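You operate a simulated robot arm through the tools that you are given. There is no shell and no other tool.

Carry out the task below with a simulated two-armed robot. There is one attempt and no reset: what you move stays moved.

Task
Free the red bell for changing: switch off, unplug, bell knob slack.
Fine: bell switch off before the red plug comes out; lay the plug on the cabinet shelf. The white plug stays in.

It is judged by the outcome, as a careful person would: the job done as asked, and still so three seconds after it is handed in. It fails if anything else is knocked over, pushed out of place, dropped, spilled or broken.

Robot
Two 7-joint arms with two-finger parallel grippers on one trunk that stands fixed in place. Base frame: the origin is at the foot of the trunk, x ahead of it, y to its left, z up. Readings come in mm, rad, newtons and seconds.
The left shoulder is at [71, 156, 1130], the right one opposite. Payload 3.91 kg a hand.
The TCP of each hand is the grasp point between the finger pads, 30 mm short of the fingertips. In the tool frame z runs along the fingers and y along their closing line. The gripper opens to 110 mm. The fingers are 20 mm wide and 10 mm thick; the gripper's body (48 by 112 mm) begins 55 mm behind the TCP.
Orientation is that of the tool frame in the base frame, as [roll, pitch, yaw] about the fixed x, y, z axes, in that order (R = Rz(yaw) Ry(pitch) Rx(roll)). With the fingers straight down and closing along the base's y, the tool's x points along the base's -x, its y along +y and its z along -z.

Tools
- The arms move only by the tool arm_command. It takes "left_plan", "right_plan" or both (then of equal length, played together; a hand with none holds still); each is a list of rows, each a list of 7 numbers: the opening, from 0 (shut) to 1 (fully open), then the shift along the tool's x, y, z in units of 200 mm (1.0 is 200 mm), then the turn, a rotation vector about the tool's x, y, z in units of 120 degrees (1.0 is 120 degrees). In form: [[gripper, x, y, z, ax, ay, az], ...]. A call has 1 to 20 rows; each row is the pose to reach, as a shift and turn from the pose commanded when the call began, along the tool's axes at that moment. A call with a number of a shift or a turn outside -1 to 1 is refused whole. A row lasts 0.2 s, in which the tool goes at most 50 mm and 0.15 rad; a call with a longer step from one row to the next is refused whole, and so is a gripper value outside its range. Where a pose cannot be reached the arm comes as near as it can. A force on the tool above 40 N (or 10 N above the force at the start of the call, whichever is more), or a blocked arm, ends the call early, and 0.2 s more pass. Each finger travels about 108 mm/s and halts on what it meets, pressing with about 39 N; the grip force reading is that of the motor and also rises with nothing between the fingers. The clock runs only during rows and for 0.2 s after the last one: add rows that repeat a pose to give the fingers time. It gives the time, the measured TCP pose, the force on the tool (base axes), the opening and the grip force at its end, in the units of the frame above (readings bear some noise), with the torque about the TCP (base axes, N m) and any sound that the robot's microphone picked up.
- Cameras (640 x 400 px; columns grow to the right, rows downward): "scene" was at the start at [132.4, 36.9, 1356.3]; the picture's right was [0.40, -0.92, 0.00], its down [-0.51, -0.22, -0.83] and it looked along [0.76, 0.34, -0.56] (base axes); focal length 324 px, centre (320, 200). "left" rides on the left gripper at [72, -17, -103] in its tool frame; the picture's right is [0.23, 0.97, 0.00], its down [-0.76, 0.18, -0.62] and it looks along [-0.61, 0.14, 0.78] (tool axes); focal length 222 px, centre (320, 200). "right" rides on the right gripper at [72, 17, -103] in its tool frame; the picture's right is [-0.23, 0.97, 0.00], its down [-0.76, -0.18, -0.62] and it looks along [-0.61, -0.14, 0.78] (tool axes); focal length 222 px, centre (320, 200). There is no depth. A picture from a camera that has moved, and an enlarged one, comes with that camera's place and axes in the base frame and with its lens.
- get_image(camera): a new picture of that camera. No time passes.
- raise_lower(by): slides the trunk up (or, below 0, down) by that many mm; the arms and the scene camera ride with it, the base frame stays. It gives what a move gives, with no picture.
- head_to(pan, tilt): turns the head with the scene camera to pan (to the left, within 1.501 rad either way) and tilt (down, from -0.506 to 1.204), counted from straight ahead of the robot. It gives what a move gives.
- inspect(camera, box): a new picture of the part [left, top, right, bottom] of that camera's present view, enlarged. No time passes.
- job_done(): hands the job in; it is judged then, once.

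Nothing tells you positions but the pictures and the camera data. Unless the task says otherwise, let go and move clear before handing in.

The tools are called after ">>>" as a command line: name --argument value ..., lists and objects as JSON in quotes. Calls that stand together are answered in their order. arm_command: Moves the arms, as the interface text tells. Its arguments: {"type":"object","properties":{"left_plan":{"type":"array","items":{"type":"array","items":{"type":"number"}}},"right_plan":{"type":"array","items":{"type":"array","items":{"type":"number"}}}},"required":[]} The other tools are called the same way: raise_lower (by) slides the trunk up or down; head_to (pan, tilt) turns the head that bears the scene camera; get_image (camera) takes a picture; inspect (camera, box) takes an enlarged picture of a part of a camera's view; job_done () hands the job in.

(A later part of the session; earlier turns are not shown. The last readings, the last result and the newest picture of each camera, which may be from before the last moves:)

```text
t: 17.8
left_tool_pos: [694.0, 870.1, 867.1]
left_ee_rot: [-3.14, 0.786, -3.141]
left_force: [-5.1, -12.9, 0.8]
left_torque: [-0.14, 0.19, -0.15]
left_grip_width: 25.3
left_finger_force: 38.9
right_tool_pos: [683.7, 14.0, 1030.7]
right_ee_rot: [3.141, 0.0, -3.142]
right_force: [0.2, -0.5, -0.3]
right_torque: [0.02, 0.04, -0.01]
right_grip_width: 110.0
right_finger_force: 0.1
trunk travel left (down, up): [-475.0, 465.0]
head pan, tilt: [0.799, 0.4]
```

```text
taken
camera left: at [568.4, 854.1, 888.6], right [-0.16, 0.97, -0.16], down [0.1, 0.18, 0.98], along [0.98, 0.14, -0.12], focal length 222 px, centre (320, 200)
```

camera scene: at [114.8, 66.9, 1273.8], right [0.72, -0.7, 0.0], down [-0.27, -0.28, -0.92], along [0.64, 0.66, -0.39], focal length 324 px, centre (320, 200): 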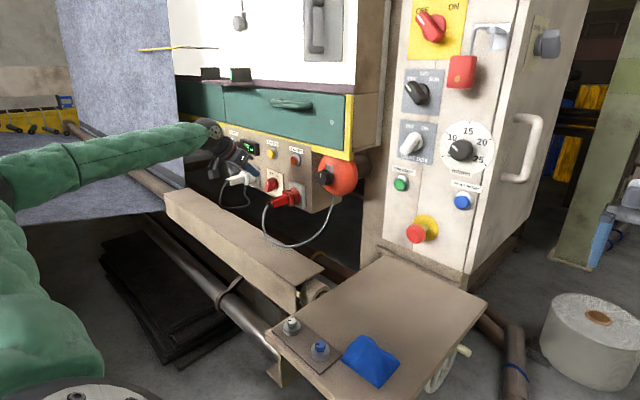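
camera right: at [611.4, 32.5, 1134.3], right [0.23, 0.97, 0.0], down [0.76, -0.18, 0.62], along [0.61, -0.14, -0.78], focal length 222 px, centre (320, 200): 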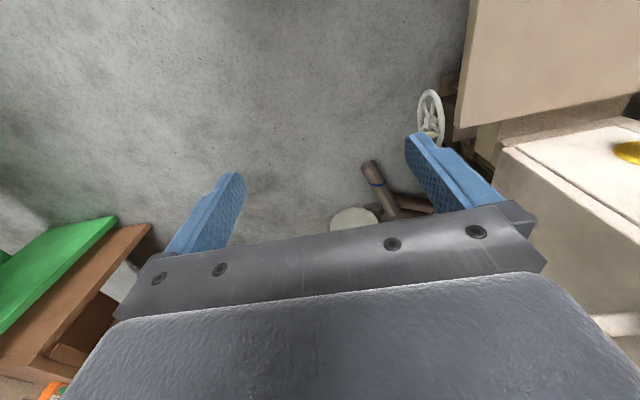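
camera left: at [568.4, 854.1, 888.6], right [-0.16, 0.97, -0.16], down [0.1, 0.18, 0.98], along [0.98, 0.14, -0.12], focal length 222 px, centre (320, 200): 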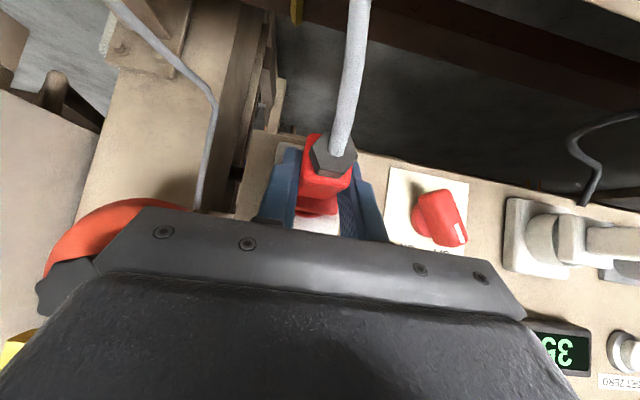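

The grip holds at 25 mm width. I'll pull straight out along −x in small steps.

>>> arm_command --left_plan '[[0, 0.014, -0.005, -0.014, 0, 0, 0], [0, 0.035, -0.005, -0.035, 0, 0, 0], [0, 0.056, -0.005, -0.056, 0, 0, 0], [0, 0.078, -0.005, -0.078, 0, 0, 0], [0, 0.1, -0.005, -0.1, 0, 0, 0], [0, 0.12, -0.005, -0.12, 0, 0, 0]]'

>>> get_image --camera "left"

>>> inspect --camera "scene" --box '[220, 150, 340, 230]'

```text
t: 19.1
left_tool_pos: [660.8, 870.3, 867.5]
left_ee_rot: [-3.139, 0.786, 3.141]
left_force: [-0.7, -0.6, -0.1]
left_torque: [-0.03, 0.02, 0.03]
left_grip_width: 25.3
left_finger_force: 38.6
right_tool_pos: [683.2, 15.5, 1031.3]
right_ee_rot: [3.141, -0.001, -3.141]
right_force: [0.6, 0.9, 0.6]
right_torque: [0.02, 0.01, -0.01]
right_grip_width: 110.0
right_finger_force: 0.2
trunk travel left (down, up): [-475.0, 465.0]
head pan, tilt: [0.799, 0.4]
```

```text
taken
camera left: at [534.8, 854.4, 888.0], right [-0.16, 0.97, -0.16], down [0.1, 0.18, 0.98], along [0.98, 0.14, -0.12], focal length 222 px, centre (320, 200)
```

left: 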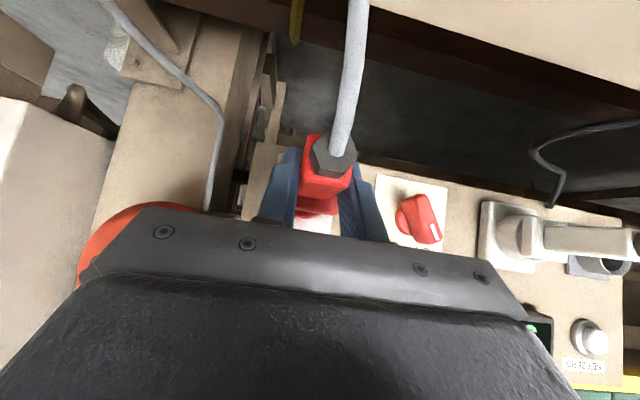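

```text
5.00 times, centred on (280, 190) of scene
camera zoom: at [115.8, 67.5, 1273.6], right [0.72, -0.7, 0.0], down [-0.27, -0.28, -0.92], along [0.64, 0.66, -0.39], focal length 1621 px, centre (520, 250)
```

zoom: 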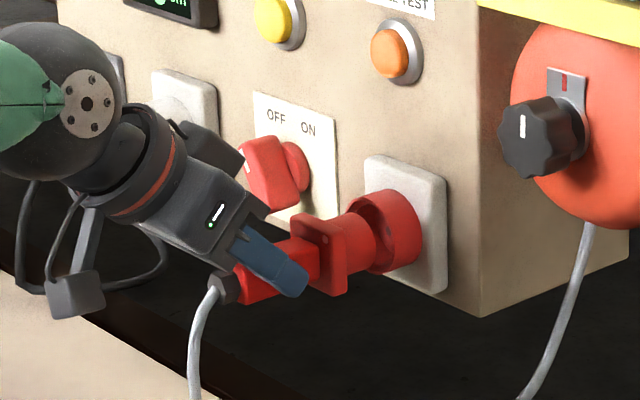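

The plug slides out cleanly, with its barrel partly out of the socket. Continuing straight back until it is fully clear.

>>> arm_command --left_plan '[[0, 0.035, 0, -0.035, 0, 0, 0], [0, 0.078, 0, -0.078, 0, 0, 0], [0, 0.12, 0, -0.12, 0, 0, 0], [0, 0.165, 0, -0.165, 0, 0, 0], [0, 0.205, 0, -0.205, 0, 0, 0], [0, 0.247, 0, -0.247, 0, 0, 0]]'

>>> get_image --camera "left"

>>> get_image --camera "scene"

>>> inspect --camera "scene" --box '[180, 130, 360, 250]'

```text
t: 20.6
left_tool_pos: [590.5, 870.1, 868.0]
left_ee_rot: [-3.138, 0.787, 3.141]
left_force: [0.4, -0.9, -0.4]
left_torque: [-0.01, 0.05, -0.03]
left_grip_width: 25.5
left_finger_force: 39.0
right_tool_pos: [683.8, 15.2, 1031.0]
right_ee_rot: [-3.14, 0.0, 3.14]
right_force: [-0.4, 0.1, 1.6]
right_torque: [0.02, -0.01, -0.02]
right_grip_width: 110.0
right_finger_force: 0.0
trunk travel left (down, up): [-475.0, 465.0]
head pan, tilt: [0.799, 0.4]
```

```text
taken
camera left: at [465.0, 853.7, 888.5], right [-0.16, 0.97, -0.16], down [0.1, 0.18, 0.98], along [0.98, 0.14, -0.12], focal length 222 px, centre (320, 200)
```

left: 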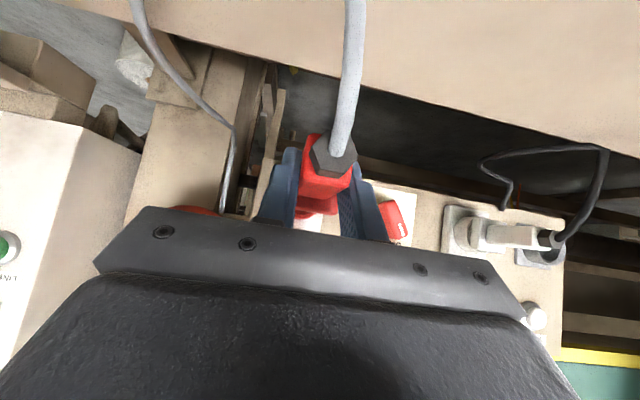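

```text
taken
camera scene: at [115.4, 67.5, 1273.6], right [0.72, -0.7, 0.0], down [-0.27, -0.28, -0.92], along [0.64, 0.66, -0.39], focal length 324 px, centre (320, 200)
```

scene: 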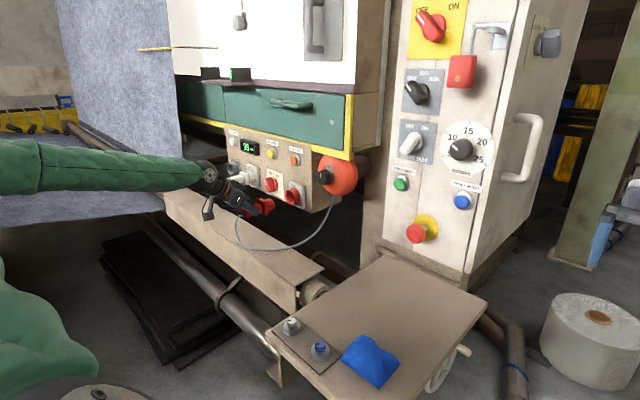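

```text
3.33 times, centred on (270, 190) of scene
camera zoom: at [115.4, 67.5, 1273.6], right [0.72, -0.7, 0.0], down [-0.27, -0.28, -0.92], along [0.64, 0.66, -0.39], focal length 1081 px, centre (487, 233)
```

zoom: 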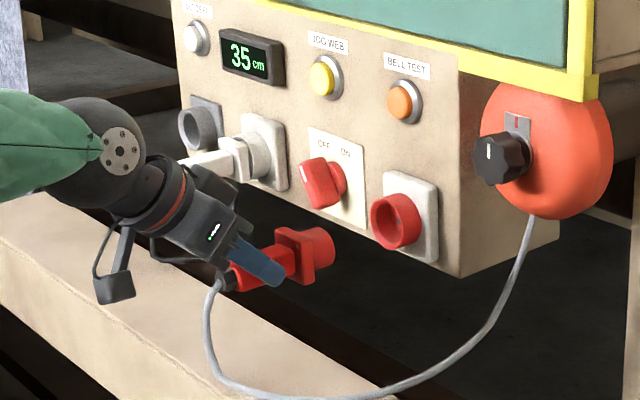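

The plug is fully out and only the white plug stays in. Now I carry it to the right at this height toward the cabinet shelf, keeping in front of the bell.

>>> arm_command --left_plan '[[0, 0, -0.15, 0, 0, 0, 0], [0, 0, -0.32, 0, 0, 0, 0], [0, 0, -0.49, 0, 0, 0, 0], [0, 0, -0.66, 0, 0, 0, 0], [0, 0, -0.83, 0, 0, 0, 0], [0, 0, -1.0, 0, 0, 0, 0]]'

>>> get_image --camera "scene"

>>> get_image --camera "left"

```text
t: 21.9
left_tool_pos: [591.5, 670.6, 867.3]
left_ee_rot: [-3.136, 0.785, -3.14]
left_force: [1.2, 1.3, -1.2]
left_torque: [0.01, 0.02, 0.03]
left_grip_width: 25.5
left_finger_force: 39.2
right_tool_pos: [684.3, 15.7, 1030.2]
right_ee_rot: [-3.14, 0.0, 3.141]
right_force: [0.3, -0.5, 0.9]
right_torque: [-0.02, 0.0, -0.03]
right_grip_width: 110.0
right_finger_force: 0.0
trunk travel left (down, up): [-475.0, 465.0]
head pan, tilt: [0.799, 0.4]
```

```text
taken
camera scene: at [116.1, 67.5, 1273.5], right [0.72, -0.7, 0.0], down [-0.27, -0.28, -0.92], along [0.64, 0.66, -0.39], focal length 324 px, centre (320, 200)
```

scene: 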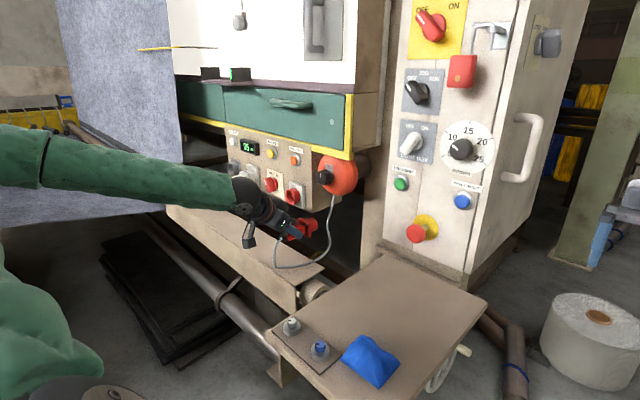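

```text
taken
camera left: at [465.9, 654.1, 888.5], right [-0.16, 0.97, -0.16], down [0.1, 0.18, 0.98], along [0.98, 0.14, -0.12], focal length 222 px, centre (320, 200)
```

left: 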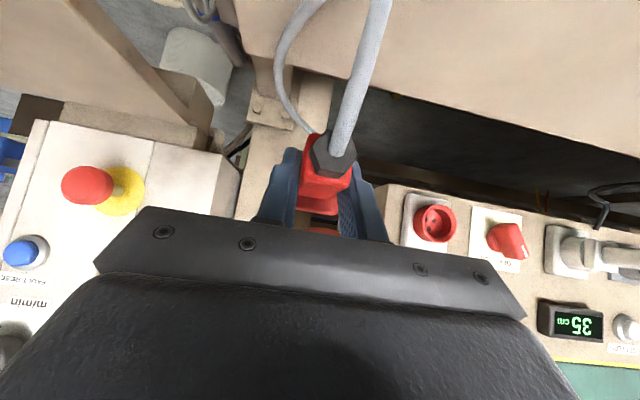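

Moving on smoothly; the cable trails with slack. I continue another 200 mm to bring the plug over the shelf.

>>> arm_command --left_plan '[[0, 0, -0.15, 0, 0, 0, 0], [0, 0, -0.32, 0, 0, 0, 0], [0, 0, -0.49, 0, 0, 0, 0], [0, 0, -0.66, 0, 0, 0, 0], [0, 0, -0.83, 0, 0, 0, 0], [0, 0, -1.0, 0, 0, 0, 0]]'

>>> get_image --camera "scene"

>>> get_image --camera "left"

```text
t: 23.4
left_tool_pos: [588.4, 473.0, 868.6]
left_ee_rot: [-3.138, 0.787, -3.141]
left_force: [-0.5, -0.6, -0.9]
left_torque: [-0.01, 0.02, -0.04]
left_grip_width: 25.4
left_finger_force: 38.9
right_tool_pos: [683.8, 15.0, 1030.4]
right_ee_rot: [3.141, -0.003, 3.14]
right_force: [0.4, 0.5, -0.2]
right_torque: [0.02, -0.01, -0.04]
right_grip_width: 110.0
right_finger_force: 0.2
trunk travel left (down, up): [-475.0, 465.0]
head pan, tilt: [0.799, 0.4]
```

```text
taken
camera scene: at [116.2, 67.7, 1273.5], right [0.72, -0.7, 0.0], down [-0.27, -0.28, -0.92], along [0.64, 0.66, -0.39], focal length 324 px, centre (320, 200)
```

scene: 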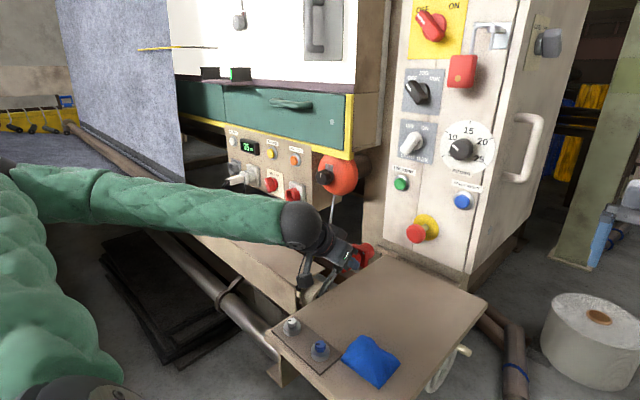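

```text
taken
camera left: at [463.2, 456.2, 890.5], right [-0.16, 0.97, -0.16], down [0.1, 0.18, 0.98], along [0.98, 0.14, -0.12], focal length 222 px, centre (320, 200)
```

left: 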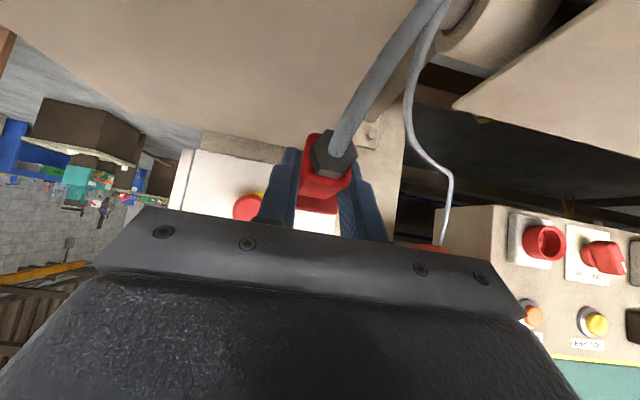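

>>> inspect --camera "left" --box '[120, 0, 480, 220]'

>>> inspect --camera "scene" --box '[260, 190, 500, 380]'

```text
1.78 times, centred on (300, 110) of left
camera zoom: at [463.2, 456.2, 890.5], right [-0.16, 0.97, -0.16], down [0.1, 0.18, 0.98], along [0.98, 0.14, -0.12], focal length 395 px, centre (356, 360)
```

zoom: 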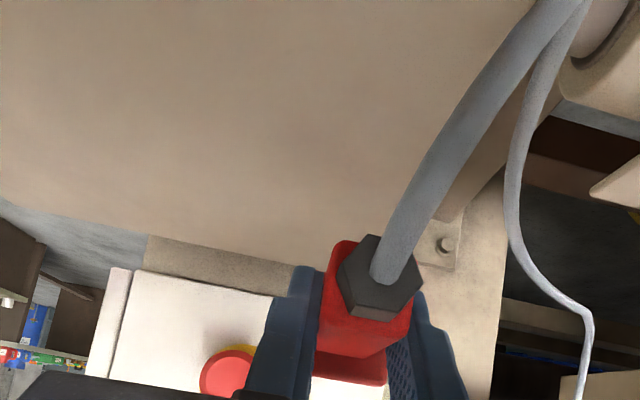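

```text
2.11 times, centred on (380, 285) of scene
camera zoom: at [116.2, 67.7, 1273.5], right [0.72, -0.7, 0.0], down [-0.27, -0.28, -0.92], along [0.64, 0.66, -0.39], focal length 683 px, centre (194, 21)
```

zoom: 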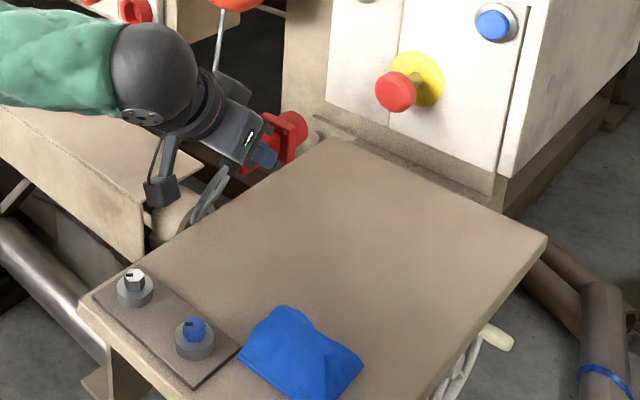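

The plug hangs just past the shelf's left edge at z≈856. I'll shift it inward over the clear area of the shelf (about x 640, y 440) and lower a bit, then descend slowly by feel.

>>> arm_command --left_plan '[[0, 0, -0.08, 0, 0, 0, 0], [0, -0.012, -0.165, 0.08, 0, 0, 0], [0, -0.024, -0.165, 0.16, 0, 0, 0], [0, -0.036, -0.165, 0.24, 0, 0, 0], [0, -0.047, -0.165, 0.32, 0, 0, 0]]'

>>> inspect --camera "scene" --box '[260, 190, 500, 380]'

>>> get_image --camera "left"

```text
t: 24.6
left_tool_pos: [641.8, 436.9, 829.0]
left_ee_rot: [-3.138, 0.785, 3.141]
left_force: [0.4, 0.2, -1.4]
left_torque: [0.02, 0.06, -0.01]
left_grip_width: 25.6
left_finger_force: 38.8
right_tool_pos: [685.4, 14.8, 1031.1]
right_ee_rot: [3.141, 0.001, 3.141]
right_force: [0.8, 0.5, -0.1]
right_torque: [-0.03, -0.02, 0.03]
right_grip_width: 109.8
right_finger_force: 0.1
trunk travel left (down, up): [-475.0, 465.0]
head pan, tilt: [0.799, 0.4]
```

```text
2.11 times, centred on (380, 285) of scene
camera zoom: at [116.2, 67.8, 1273.5], right [0.72, -0.7, 0.0], down [-0.27, -0.28, -0.92], along [0.64, 0.66, -0.39], focal length 683 px, centre (194, 21)
```

zoom: 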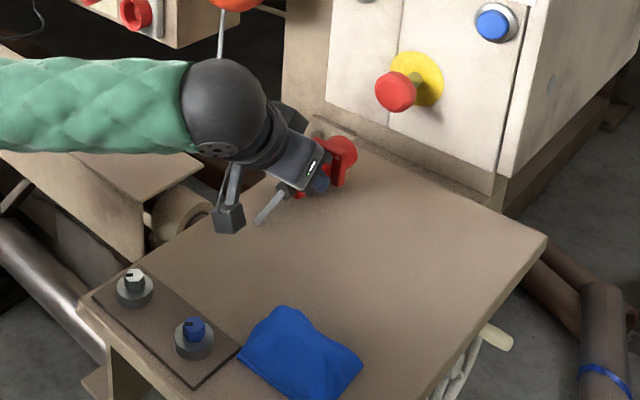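

```text
taken
camera left: at [515.8, 421.1, 850.3], right [-0.16, 0.97, -0.16], down [0.1, 0.18, 0.98], along [0.98, 0.14, -0.12], focal length 222 px, centre (320, 200)
```

left: 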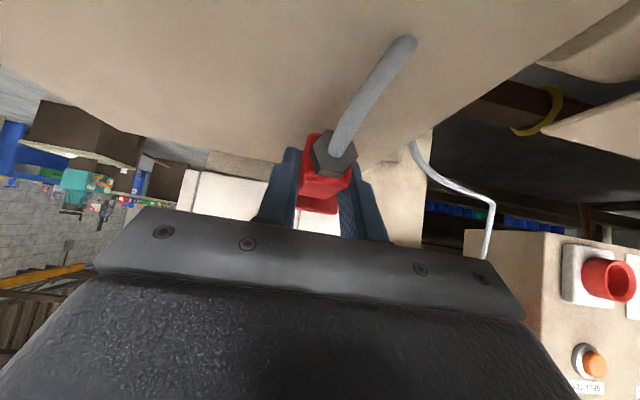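

The plug is over the clear part of the shelf (the cable just hangs slack). I'll descend slowly until it touches.

>>> arm_command --left_plan '[[0, 0.0106, 0, 0.0106, 0, 0, 0], [0, 0.0212, 0, 0.0212, 0, 0, 0], [0, 0.0318, 0, 0.0318, 0, 0, 0], [0, 0.0424, 0, 0.0424, 0, 0, 0], [0, 0.0424, 0, 0.0424, 0, 0, 0]]'

>>> inspect --camera "left" --box '[200, 20, 480, 240]'

```text
t: 25.8
left_tool_pos: [641.3, 437.5, 817.5]
left_ee_rot: [-3.138, 0.784, -3.142]
left_force: [-0.7, 0.1, -2.1]
left_torque: [0.02, 0.01, 0.0]
left_grip_width: 25.4
left_finger_force: 39.0
right_tool_pos: [683.7, 15.0, 1029.9]
right_ee_rot: [-3.141, 0.002, 3.141]
right_force: [0.0, 0.9, -0.3]
right_torque: [0.02, 0.02, -0.01]
right_grip_width: 110.1
right_finger_force: 0.0
trunk travel left (down, up): [-475.0, 465.0]
head pan, tilt: [0.799, 0.4]
```

```text
1.82 times, centred on (340, 130) of left
camera zoom: at [515.9, 421.1, 839.2], right [-0.16, 0.97, -0.16], down [0.1, 0.18, 0.98], along [0.98, 0.14, -0.12], focal length 404 px, centre (284, 327)
```

zoom: 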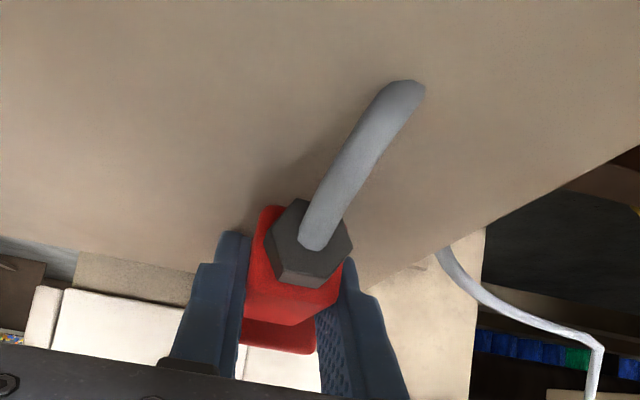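

The shelf surface comes out at z≈780, with the edge at y≈495, so the plug lies well inside. A few more millimetres down to contact.

>>> arm_command --left_plan '[[0, 0.007, 0, 0.007, 0, 0, 0], [0, 0.014, 0, 0.014, 0, 0, 0], [0, 0.014, 0, 0.014, 0, 0, 0]]'

>>> inspect --camera "scene" --box '[320, 220, 440, 300]'

```text
t: 26.6
left_tool_pos: [640.3, 437.2, 815.6]
left_ee_rot: [-3.139, 0.788, 3.14]
left_force: [0.5, 2.2, 12.4]
left_torque: [0.02, -0.61, 0.1]
left_grip_width: 25.3
left_finger_force: 39.4
right_tool_pos: [682.7, 14.3, 1029.8]
right_ee_rot: [3.141, 0.0, 3.141]
right_force: [0.2, -0.2, -0.4]
right_torque: [0.01, 0.0, -0.03]
right_grip_width: 110.0
right_finger_force: 0.0
trunk travel left (down, up): [-475.0, 465.0]
head pan, tilt: [0.799, 0.4]
```

```text
5.00 times, centred on (380, 260) of scene
camera zoom: at [115.0, 67.1, 1273.8], right [0.72, -0.7, 0.0], down [-0.27, -0.28, -0.92], along [0.64, 0.66, -0.39], focal length 1621 px, centre (20, -100)
```

zoom: 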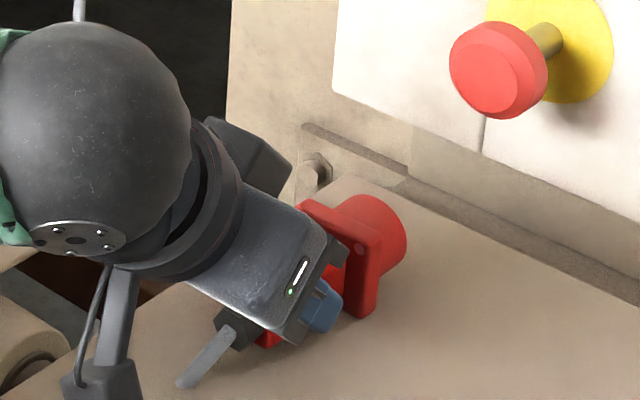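

The flange rests on the shelf (12 N upward). I'll release gently, then back away along the fingers.

>>> arm_command --left_plan '[[0.25, 0, 0, 0, 0, 0, 0], [0.3, 0, 0, 0, 0, 0, 0], [0.38, 0, 0, 0, 0, 0, 0], [0.5, 0, 0, 0, 0, 0, 0], [0.5, 0, 0, 0, 0, 0, 0]]'

>>> inspect --camera "left" --box '[200, 20, 480, 240]'

>>> inspect --camera "scene" --box '[320, 220, 440, 300]'

```text
t: 27.8
left_tool_pos: [641.5, 437.1, 815.0]
left_ee_rot: [-3.137, 0.785, -3.141]
left_force: [0.3, 0.5, -0.4]
left_torque: [0.02, 0.01, 0.01]
left_grip_width: 54.9
left_finger_force: 0.1
right_tool_pos: [684.5, 15.6, 1030.9]
right_ee_rot: [3.14, 0.001, 3.14]
right_force: [-0.4, -0.3, -0.1]
right_torque: [0.01, -0.02, -0.02]
right_grip_width: 109.9
right_finger_force: 0.1
trunk travel left (down, up): [-475.0, 465.0]
head pan, tilt: [0.799, 0.4]
```

```text
1.82 times, centred on (340, 130) of left
camera zoom: at [516.0, 420.9, 835.2], right [-0.16, 0.97, -0.16], down [0.1, 0.18, 0.98], along [0.98, 0.14, -0.12], focal length 404 px, centre (284, 327)
```

zoom: 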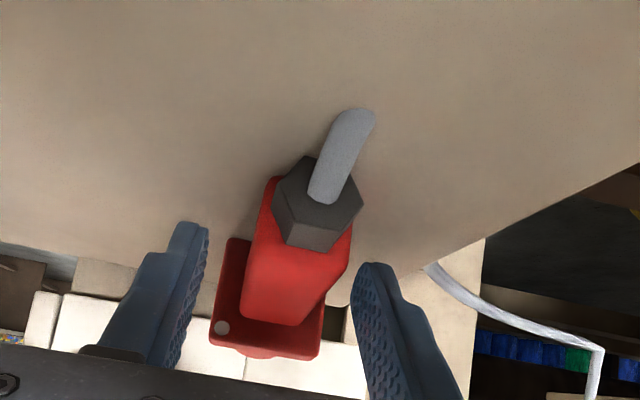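

```text
5.00 times, centred on (380, 260) of scene
camera zoom: at [115.8, 67.4, 1273.6], right [0.72, -0.7, 0.0], down [-0.27, -0.28, -0.92], along [0.64, 0.66, -0.39], focal length 1621 px, centre (20, -100)
```

zoom: 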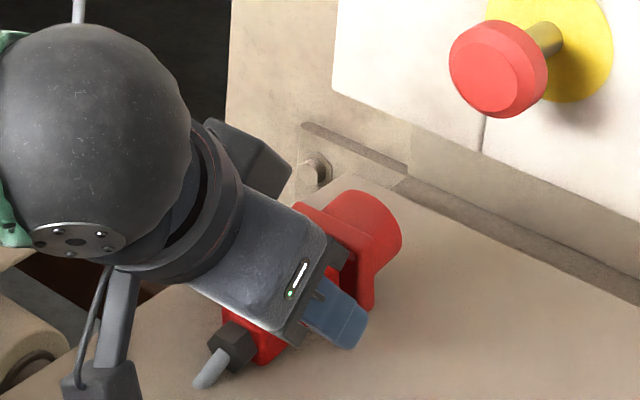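

The plug settled on the shelf. Now I back the hand away along the finger direction and verify.

>>> arm_command --left_plan '[[0.5, 0, 0, -0.08, 0, 0, 0], [0.5, 0, 0, -0.2, 0, 0, 0], [0.5, 0, 0, -0.36, 0, 0, 0], [0.5, 0, 0, -0.55, 0, 0, 0], [0.5, 0, 0, -0.75, 0, 0, 0]]'

>>> inspect --camera "scene" --box '[260, 150, 500, 380]'

>>> get_image --camera "left"

```text
t: 28.9
left_tool_pos: [544.2, 441.6, 920.1]
left_ee_rot: [-3.139, 0.784, 3.141]
left_force: [-0.5, 0.2, -0.8]
left_torque: [0.01, -0.01, 0.02]
left_grip_width: 55.1
left_finger_force: 0.0
left hand out of reach, approached as far as the arm can: row 5
right_tool_pos: [684.1, 14.5, 1030.5]
right_ee_rot: [3.14, 0.0, 3.14]
right_force: [-0.2, -0.6, -1.0]
right_torque: [0.01, 0.04, 0.0]
right_grip_width: 110.0
right_finger_force: 0.1
trunk travel left (down, up): [-475.0, 465.0]
head pan, tilt: [0.799, 0.4]
```

```text
1.74 times, centred on (380, 265) of scene
camera zoom: at [115.2, 66.6, 1273.6], right [0.72, -0.7, 0.0], down [-0.27, -0.28, -0.92], along [0.64, 0.66, -0.39], focal length 564 px, centre (216, 87)
```

zoom: 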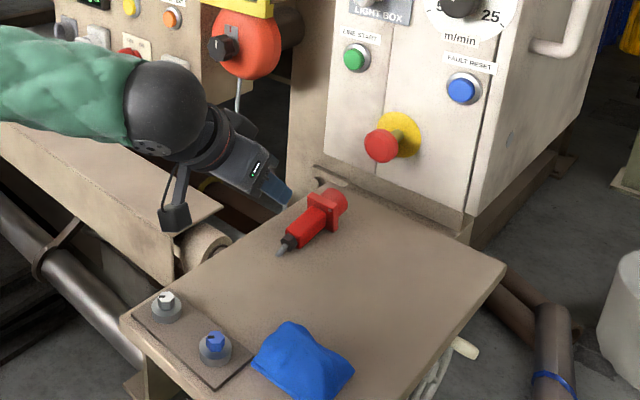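

```text
taken
camera left: at [418.8, 425.5, 941.5], right [-0.16, 0.97, -0.16], down [0.1, 0.18, 0.98], along [0.98, 0.14, -0.12], focal length 222 px, centre (320, 200)
```

left: 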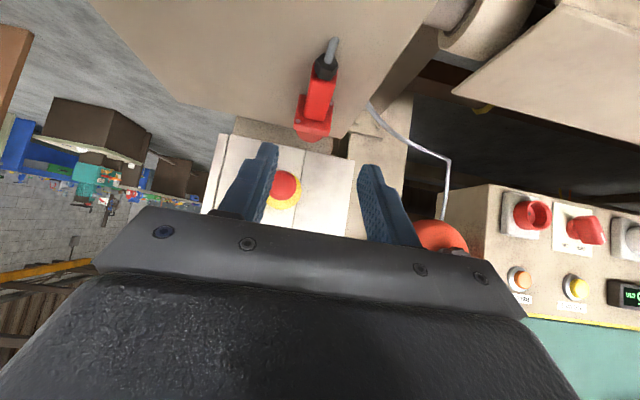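

The red plug lies on the cabinet shelf, switch is OFF, and the white plug is untouched. Next the bell knob (axis near y 717, z 958, front at x≈760, about 47 mm wide): I'll bring the hand level, pointing at the panel, moving left in front of the bell.

>>> arm_command --left_plan '[[0.6, -0.047, 0.107, 0.009, 0, -0.0535, 0], [0.6, -0.095, 0.214, 0.018, 0, -0.107, 0], [0.7, -0.142, 0.321, 0.027, 0, -0.16, 0], [0.7, -0.19, 0.428, 0.036, 0, -0.214, 0], [0.7, -0.237, 0.535, 0.045, 0, -0.268, 0], [0.7, -0.285, 0.642, 0.055, 0, -0.321, 0], [0.7, -0.332, 0.75, 0.064, 0, -0.375, 0]]'

>>> get_image --camera "left"

>>> get_image --camera "scene"

```text
t: 30.6
left_tool_pos: [601.7, 594.3, 957.9]
left_ee_rot: [-1.478, 1.568, -1.48]
left_force: [-0.7, 0.8, -0.2]
left_torque: [0.0, -0.03, 0.03]
left_grip_width: 77.1
left_finger_force: 0.1
right_tool_pos: [683.6, 14.8, 1030.7]
right_ee_rot: [3.14, 0.001, -3.141]
right_force: [-0.2, -0.2, 0.6]
right_torque: [-0.03, 0.01, 0.02]
right_grip_width: 110.2
right_finger_force: 0.1
trunk travel left (down, up): [-475.0, 465.0]
head pan, tilt: [0.799, 0.4]
```

```text
taken
camera left: at [497.6, 578.4, 885.9], right [0.0, 0.97, -0.23], down [-0.62, 0.18, 0.76], along [0.78, 0.14, 0.61], focal length 222 px, centre (320, 200)
```

left: 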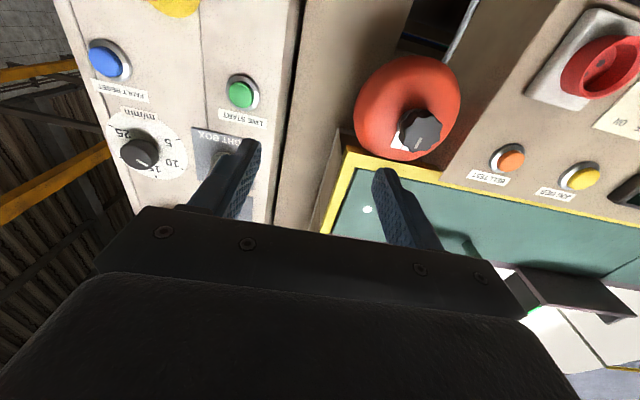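

```text
taken
camera scene: at [115.8, 68.1, 1273.6], right [0.72, -0.7, 0.0], down [-0.27, -0.28, -0.92], along [0.64, 0.66, -0.39], focal length 324 px, centre (320, 200)
```

scene: 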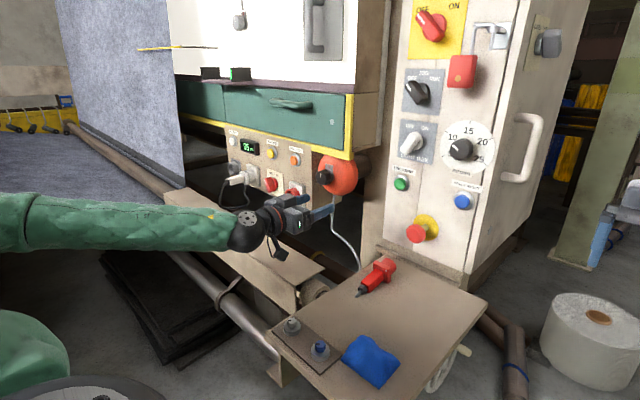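

>>> inspect --camera "left" --box '[340, 40, 480, 190]'

>>> inspect --camera "scene" --box '[290, 130, 390, 220]'

```text
2.67 times, centred on (410, 115) of left
camera zoom: at [497.6, 578.4, 885.9], right [0.0, 0.97, -0.23], down [-0.62, 0.18, 0.76], along [0.78, 0.14, 0.61], focal length 592 px, centre (80, 427)
```

zoom: 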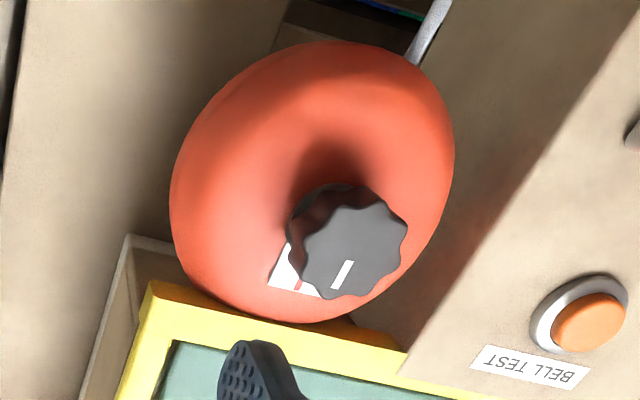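

```text
4.44 times, centred on (340, 175) of scene
camera zoom: at [115.8, 68.1, 1273.6], right [0.72, -0.7, 0.0], down [-0.27, -0.28, -0.92], along [0.64, 0.66, -0.39], focal length 1441 px, centre (231, 311)
```

zoom: 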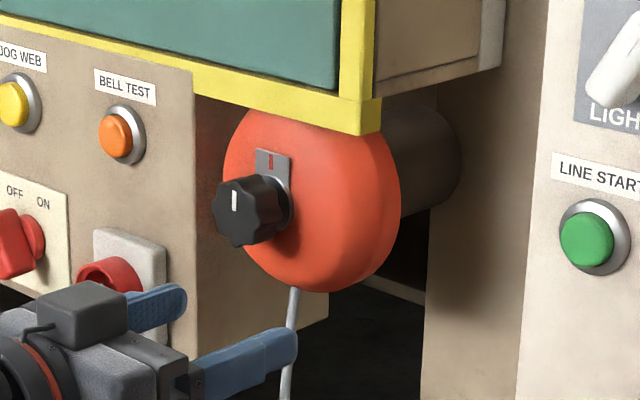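

The knob front centre triangulates to about (758, 718, 958). I'll line the hand up with the knob axis, stopping short of it.

>>> arm_command --left_plan '[[0.7, 0, 0.16, 0.1, 0, 0, 0], [0.7, 0, 0.32, 0.2, 0, 0, 0], [0.7, 0, 0.48, 0.31, 0, 0, 0], [0.7, -0.003, 0.616, 0.42, 0, 0, 0], [0.7, -0.003, 0.616, 0.42, 0, 0, 0]]'

>>> get_image --camera "left"

>>> inspect --camera "scene" --box '[260, 120, 400, 230]'

```text
t: 31.8
left_tool_pos: [683.2, 718.1, 958.5]
left_ee_rot: [-1.481, 1.569, -1.484]
left_force: [0.7, -0.5, -0.4]
left_torque: [-0.02, -0.01, 0.01]
left_grip_width: 77.2
left_finger_force: 0.1
right_tool_pos: [682.9, 14.9, 1030.5]
right_ee_rot: [3.142, -0.002, -3.142]
right_force: [-0.7, -0.3, -0.1]
right_torque: [-0.01, 0.0, -0.01]
right_grip_width: 110.1
right_finger_force: 0.1
trunk travel left (down, up): [-475.0, 465.0]
head pan, tilt: [0.799, 0.4]
```

```text
taken
camera left: at [578.3, 700.8, 886.0], right [0.0, 0.97, -0.23], down [-0.62, 0.18, 0.76], along [0.78, 0.14, 0.61], focal length 222 px, centre (320, 200)
```

left: 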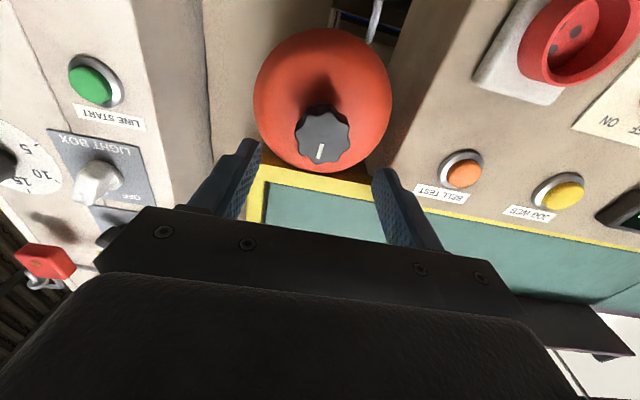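

```text
3.64 times, centred on (330, 175) of scene
camera zoom: at [115.5, 67.4, 1273.6], right [0.72, -0.7, 0.0], down [-0.27, -0.28, -0.92], along [0.64, 0.66, -0.39], focal length 1179 px, centre (284, 291)
```

zoom: 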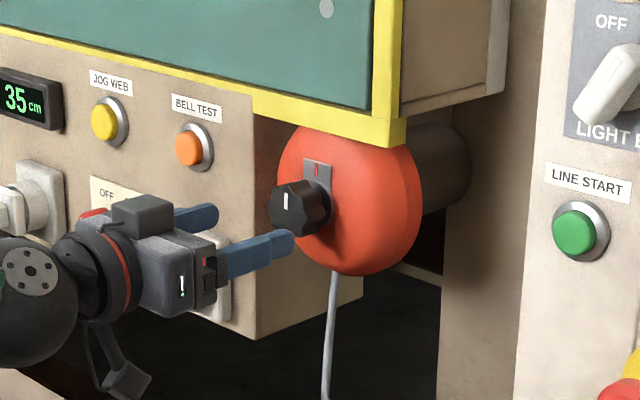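

The hand is lined up on the knob axis. Before gripping, I'll test the wrist's turning range here in free space, first clockwise for a wind-up.

>>> arm_command --left_plan '[[0.7, 0, 0, 0, 0, 0, 0.07], [0.7, 0, 0, 0, 0, 0, 0.14], [0.7, 0, 0, 0, 0, 0, 0.21], [0.7, 0, 0, 0, 0, 0, 0.28], [0.7, 0, 0, 0, 0, 0, 0.35], [0.7, 0, 0, 0, 0, 0, 0.42], [0.7, 0, 0, 0, 0, 0, 0.49], [0.7, 0, 0, 0, 0, 0, 0.5]]'

>>> get_image --camera "left"

>>> get_image --camera "scene"

```text
t: 33.5
left_tool_pos: [685.5, 717.2, 959.1]
left_ee_rot: [1.569, 0.524, 1.565]
left_force: [0.3, -0.3, -0.1]
left_torque: [0.01, -0.01, 0.03]
left_grip_width: 76.8
left_finger_force: 0.0
right_tool_pos: [684.0, 15.1, 1031.6]
right_ee_rot: [3.141, -0.002, -3.141]
right_force: [0.3, -0.1, -0.4]
right_torque: [0.01, -0.01, 0.03]
right_grip_width: 110.0
right_finger_force: 0.0
trunk travel left (down, up): [-475.0, 465.0]
head pan, tilt: [0.799, 0.4]
```

```text
taken
camera left: at [581.6, 771.6, 906.8], right [0.0, 0.68, 0.73], down [-0.62, -0.57, 0.54], along [0.78, -0.46, 0.43], focal length 222 px, centre (320, 200)
```

left: 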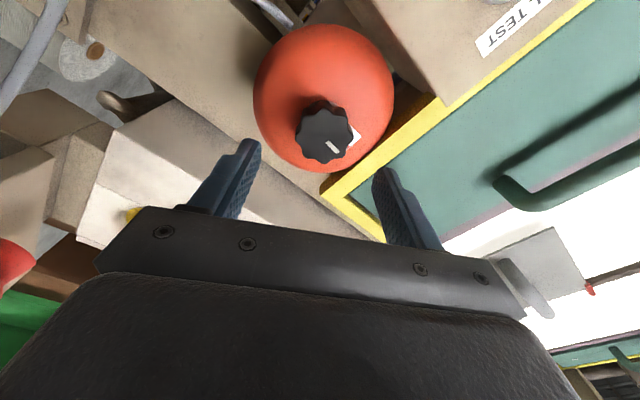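

```text
taken
camera scene: at [115.8, 67.6, 1273.5], right [0.72, -0.7, 0.0], down [-0.27, -0.28, -0.92], along [0.64, 0.66, -0.39], focal length 324 px, centre (320, 200)
```

scene: 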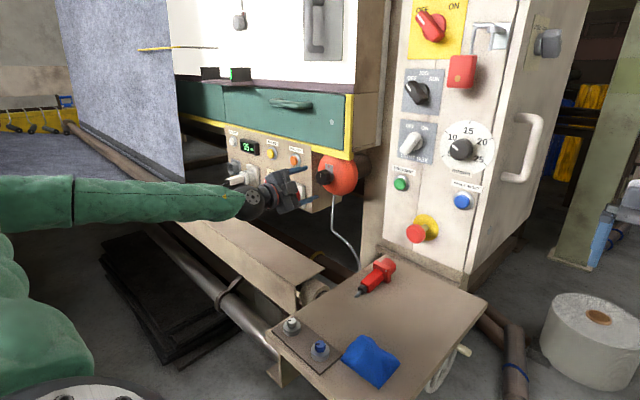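

Clockwise +60° works. Now I'll test the other way to −60° (and see that it stays in reach) before touching the knob.

>>> arm_command --left_plan '[[0.7, 0, 0, 0, 0, 0, -0.07], [0.7, 0, 0, 0, 0, 0, -0.14], [0.7, 0, 0, 0, 0, 0, -0.21], [0.7, 0, 0, 0, 0, 0, -0.28], [0.7, 0, 0, 0, 0, 0, -0.35], [0.7, 0, 0, 0, 0, 0, -0.42], [0.7, 0, 0, 0, 0, 0, -0.49], [0.7, 0, 0, 0, 0, 0, -0.56], [0.7, 0, 0, 0, 0, 0, -0.63], [0.7, 0, 0, 0, 0, 0, -0.7], [0.7, 0, 0, 0, 0, 0, -0.77], [0.7, 0, 0, 0, 0, 0, -0.84], [0.7, 0, 0, 0, 0, 0, -0.91], [0.7, 0, 0, 0, 0, 0, -0.98], [0.7, 0, 0, 0, 0, 0, -1.0]]'

>>> get_image --camera "left"

>>> get_image --camera "scene"

```text
t: 36.8
left_tool_pos: [685.9, 716.1, 959.1]
left_ee_rot: [-1.571, 0.517, -1.573]
left_force: [0.5, 0.1, 0.3]
left_torque: [0.0, -0.02, -0.02]
left_grip_width: 76.8
left_finger_force: 0.0
right_tool_pos: [684.0, 14.8, 1030.4]
right_ee_rot: [3.141, -0.001, 3.14]
right_force: [0.6, -0.2, 0.3]
right_torque: [0.02, 0.0, -0.01]
right_grip_width: 110.1
right_finger_force: 0.1
trunk travel left (down, up): [-475.0, 465.0]
head pan, tilt: [0.799, 0.4]
```

```text
taken
camera left: at [581.2, 645.3, 936.3], right [0.0, 0.29, -0.96], down [-0.62, 0.75, 0.22], along [0.78, 0.59, 0.18], focal length 222 px, centre (320, 200)
```

left: 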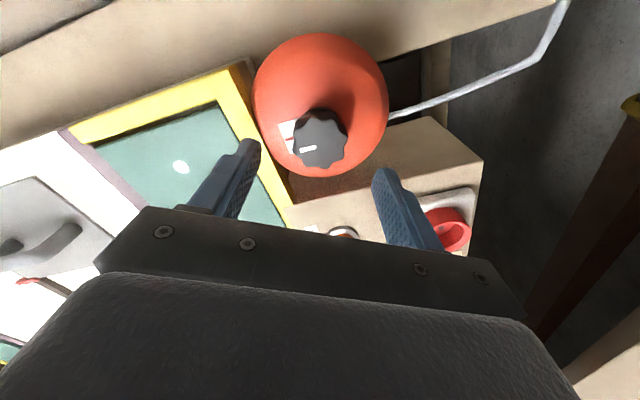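

```text
taken
camera scene: at [115.8, 67.5, 1273.6], right [0.72, -0.7, 0.0], down [-0.27, -0.28, -0.92], along [0.64, 0.66, -0.39], focal length 324 px, centre (320, 200)
```

scene: 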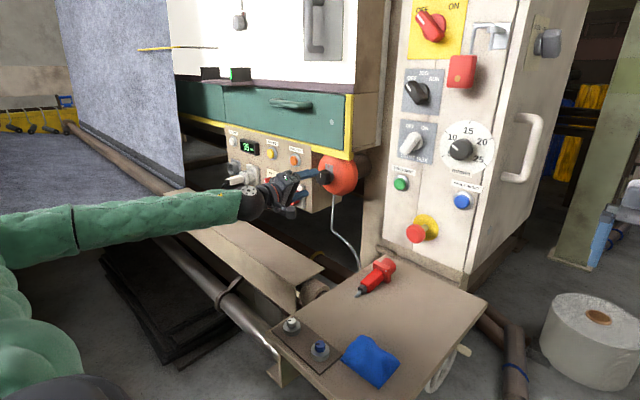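

Both directions are in reach. I wind back to +60° and measure the knob centre once more before gripping.

>>> arm_command --left_plan '[[0.7, 0, 0, 0, 0, 0, 0.07], [0.7, 0, 0, 0, 0, 0, 0.14], [0.7, 0, 0, 0, 0, 0, 0.21], [0.7, 0, 0, 0, 0, 0, 0.28], [0.7, 0, 0, 0, 0, 0, 0.35], [0.7, 0, 0, 0, 0, 0, 0.42], [0.7, 0, 0, 0, 0, 0, 0.49], [0.7, 0, 0, 0, 0, 0, 0.56], [0.7, 0, 0, 0, 0, 0, 0.63], [0.7, 0, 0, 0, 0, 0, 0.7], [0.7, 0, 0, 0, 0, 0, 0.77], [0.7, 0, 0, 0, 0, 0, 0.84], [0.7, 0, 0, 0, 0, 0, 0.91], [0.7, 0, 0, 0, 0, 0, 0.98], [0.7, 0, 0, 0, 0, 0, 1.0]]'

>>> inspect --camera "left" --box '[230, 10, 430, 230]'

>>> inspect --camera "scene" --box '[260, 120, 400, 230]'

```text
t: 40.0
left_tool_pos: [685.7, 716.4, 958.6]
left_ee_rot: [1.571, 0.524, 1.566]
left_force: [0.5, 0.4, 0.0]
left_torque: [0.02, -0.02, -0.01]
left_grip_width: 77.0
left_finger_force: 0.1
right_tool_pos: [681.6, 14.0, 1030.7]
right_ee_rot: [3.141, 0.0, 3.142]
right_force: [-0.4, -0.8, 0.1]
right_torque: [0.02, 0.03, 0.03]
right_grip_width: 109.8
right_finger_force: 0.1
trunk travel left (down, up): [-475.0, 465.0]
head pan, tilt: [0.799, 0.4]
```

```text
1.82 times, centred on (330, 120) of left
camera zoom: at [581.9, 771.8, 906.7], right [0.0, 0.68, 0.73], down [-0.62, -0.57, 0.54], along [0.78, -0.46, 0.43], focal length 404 px, centre (302, 346)
```

zoom: 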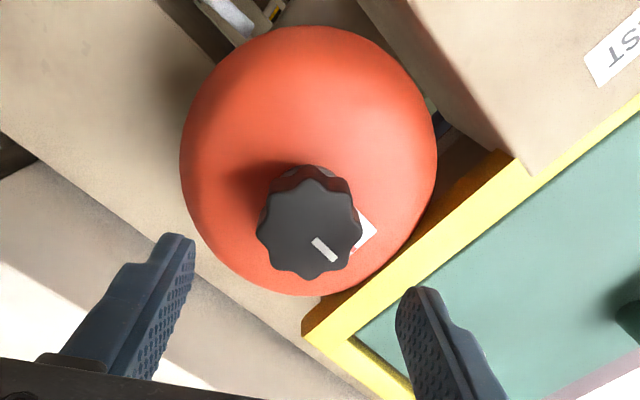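

```text
3.64 times, centred on (330, 175) of scene
camera zoom: at [115.7, 67.5, 1273.5], right [0.72, -0.7, 0.0], down [-0.27, -0.28, -0.92], along [0.64, 0.66, -0.39], focal length 1179 px, centre (284, 291)
```

zoom: 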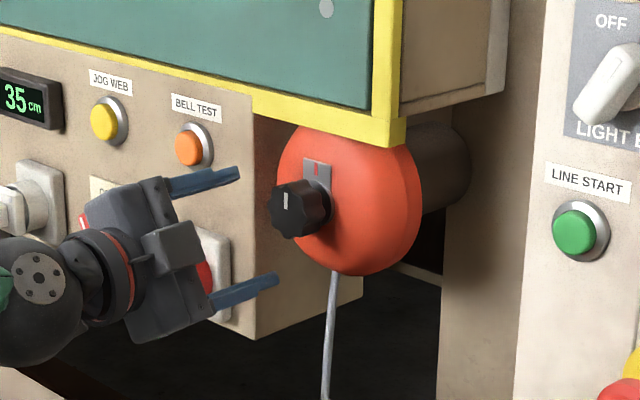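

The knob centre is about 3 mm up along the finger line, so I correct for that and move in over the knob, fingertips stopping short of the index plate.

>>> arm_command --left_plan '[[0.7, 0, 0.0144, 0.06, 0, 0, 0], [0.7, 0, 0.0144, 0.14, 0, 0, 0], [0.7, 0, 0.0144, 0.22, 0, 0, 0], [0.7, 0, 0.0144, 0.27, 0, 0, 0], [0.7, 0, 0.0144, 0.31, 0, 0, 0]]'

>>> inspect --camera "left" --box '[220, 10, 440, 240]'

>>> inspect --camera "scene" --box '[270, 130, 390, 220]'

```text
t: 41.1
left_tool_pos: [748.7, 717.6, 960.0]
left_ee_rot: [1.571, 0.527, 1.566]
left_force: [0.2, 0.7, 0.1]
left_torque: [0.0, 0.02, -0.02]
left_grip_width: 77.0
left_finger_force: 0.1
right_tool_pos: [684.1, 16.0, 1030.6]
right_ee_rot: [-3.141, 0.0, 3.141]
right_force: [0.3, 0.7, 0.8]
right_torque: [0.02, 0.01, -0.01]
right_grip_width: 109.9
right_finger_force: 0.0
trunk travel left (down, up): [-475.0, 465.0]
head pan, tilt: [0.799, 0.4]
```

```text
1.74 times, centred on (330, 125) of left
camera zoom: at [644.4, 772.8, 908.4], right [0.0, 0.69, 0.73], down [-0.62, -0.57, 0.54], along [0.78, -0.46, 0.43], focal length 386 px, centre (303, 330)
```

zoom: 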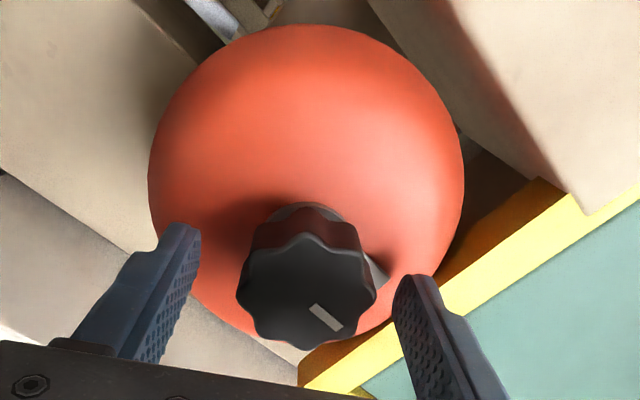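

```text
4.44 times, centred on (330, 175) of scene
camera zoom: at [116.2, 67.6, 1273.5], right [0.72, -0.7, 0.0], down [-0.27, -0.28, -0.92], along [0.64, 0.66, -0.39], focal length 1441 px, centre (276, 311)
```

zoom: 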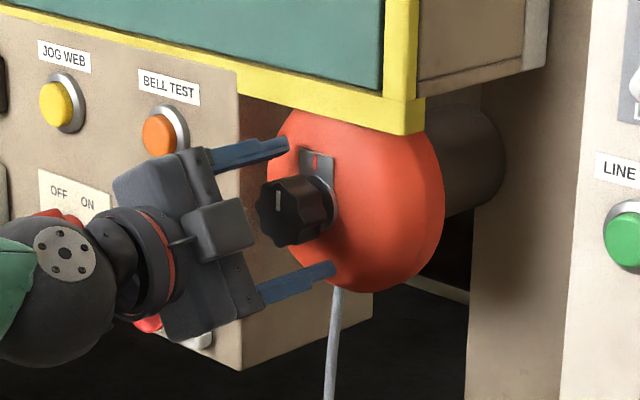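

The knob sits between the pads with about 17 mm overlap. Closing on it now.

>>> arm_command --left_plan '[[0.55, 0, 0, 0, 0, 0, 0], [0.45, 0, 0, 0, 0, 0, 0], [0.3, 0, 0, 0, 0, 0, 0], [0.0, 0, 0, 0, 0, 0, 0], [0.0, 0, 0, 0, 0, 0, 0]]'

>>> inspect --camera "left" --box '[220, 10, 440, 240]'

```text
t: 42.4
left_tool_pos: [749.6, 717.1, 959.8]
left_ee_rot: [1.571, 0.525, 1.568]
left_force: [5.9, 4.1, 3.8]
left_torque: [0.0, -0.81, 0.33]
left_grip_width: 46.0
left_finger_force: 45.1
right_tool_pos: [684.3, 15.2, 1030.6]
right_ee_rot: [-3.141, 0.001, -3.142]
right_force: [0.4, -0.4, 0.5]
right_torque: [0.0, -0.01, 0.0]
right_grip_width: 110.1
right_finger_force: 0.0
trunk travel left (down, up): [-475.0, 465.0]
head pan, tilt: [0.799, 0.4]
```

```text
1.74 times, centred on (330, 125) of left
camera zoom: at [644.2, 773.1, 909.0], right [0.0, 0.69, 0.73], down [-0.62, -0.57, 0.54], along [0.78, -0.46, 0.43], focal length 386 px, centre (303, 330)
```

zoom: 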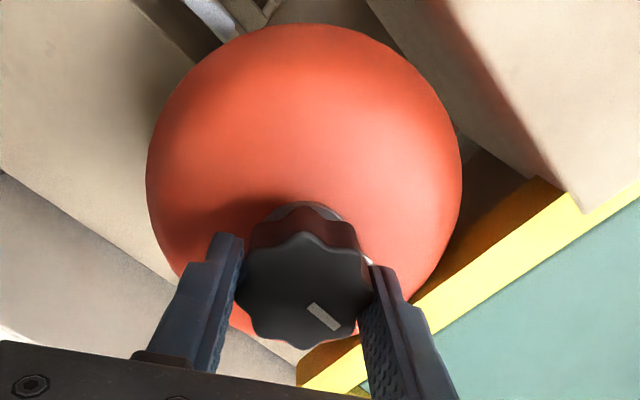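

The knob is gripped (46 mm). I start turning counter-clockwise 30°, watching torque and sound.

>>> arm_command --left_plan '[[0, 0, 0, 0, 0, 0, -0.04], [0, 0, 0, 0, 0, 0, -0.08], [0, 0, 0, 0, 0, 0, -0.125], [0, 0, 0, 0, 0, 0, -0.167], [0, 0, 0, 0, 0, 0, -0.208], [0, 0, 0, 0, 0, 0, -0.25]]'

>>> inspect --camera "left" --box '[220, 10, 440, 240]'

>>> inspect --camera "scene" --box '[270, 130, 390, 220]'

```text
t: 43.8
left_tool_pos: [748.3, 718.4, 960.6]
left_ee_rot: [1.57, 1.051, 1.568]
left_force: [21.3, 16.5, 12.4]
left_torque: [0.05, -0.54, 0.66]
left_grip_width: 45.9
left_finger_force: 45.1
right_tool_pos: [683.8, 15.1, 1029.9]
right_ee_rot: [-3.141, -0.001, -3.141]
right_force: [-0.2, -0.1, -0.5]
right_torque: [0.01, 0.01, 0.02]
right_grip_width: 109.9
right_finger_force: 0.0
trunk travel left (down, up): [-475.0, 465.0]
head pan, tilt: [0.799, 0.4]
```

```text
1.74 times, centred on (330, 125) of left
camera zoom: at [644.2, 740.7, 889.3], right [0.0, 0.96, 0.29], down [-0.62, -0.22, 0.75], along [0.78, -0.18, 0.6], focal length 386 px, centre (303, 330)
```

zoom: 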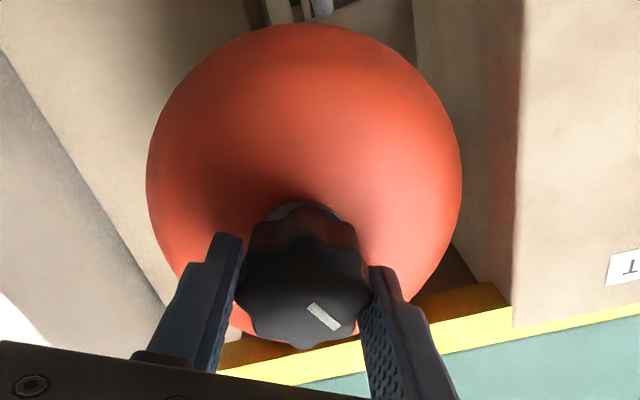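

```text
4.44 times, centred on (330, 175) of scene
camera zoom: at [116.7, 68.1, 1273.5], right [0.72, -0.7, 0.0], down [-0.27, -0.28, -0.92], along [0.64, 0.66, -0.39], focal length 1441 px, centre (276, 311)
```

zoom: 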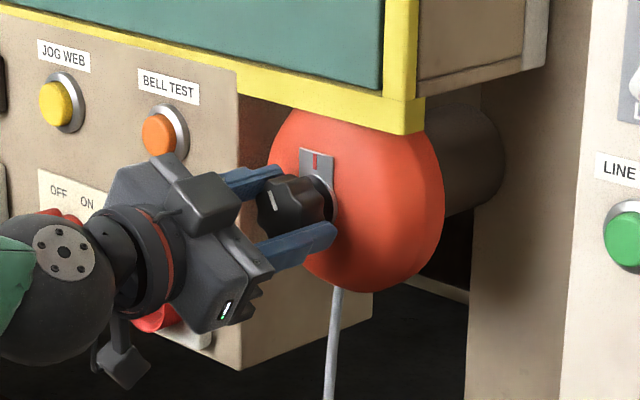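

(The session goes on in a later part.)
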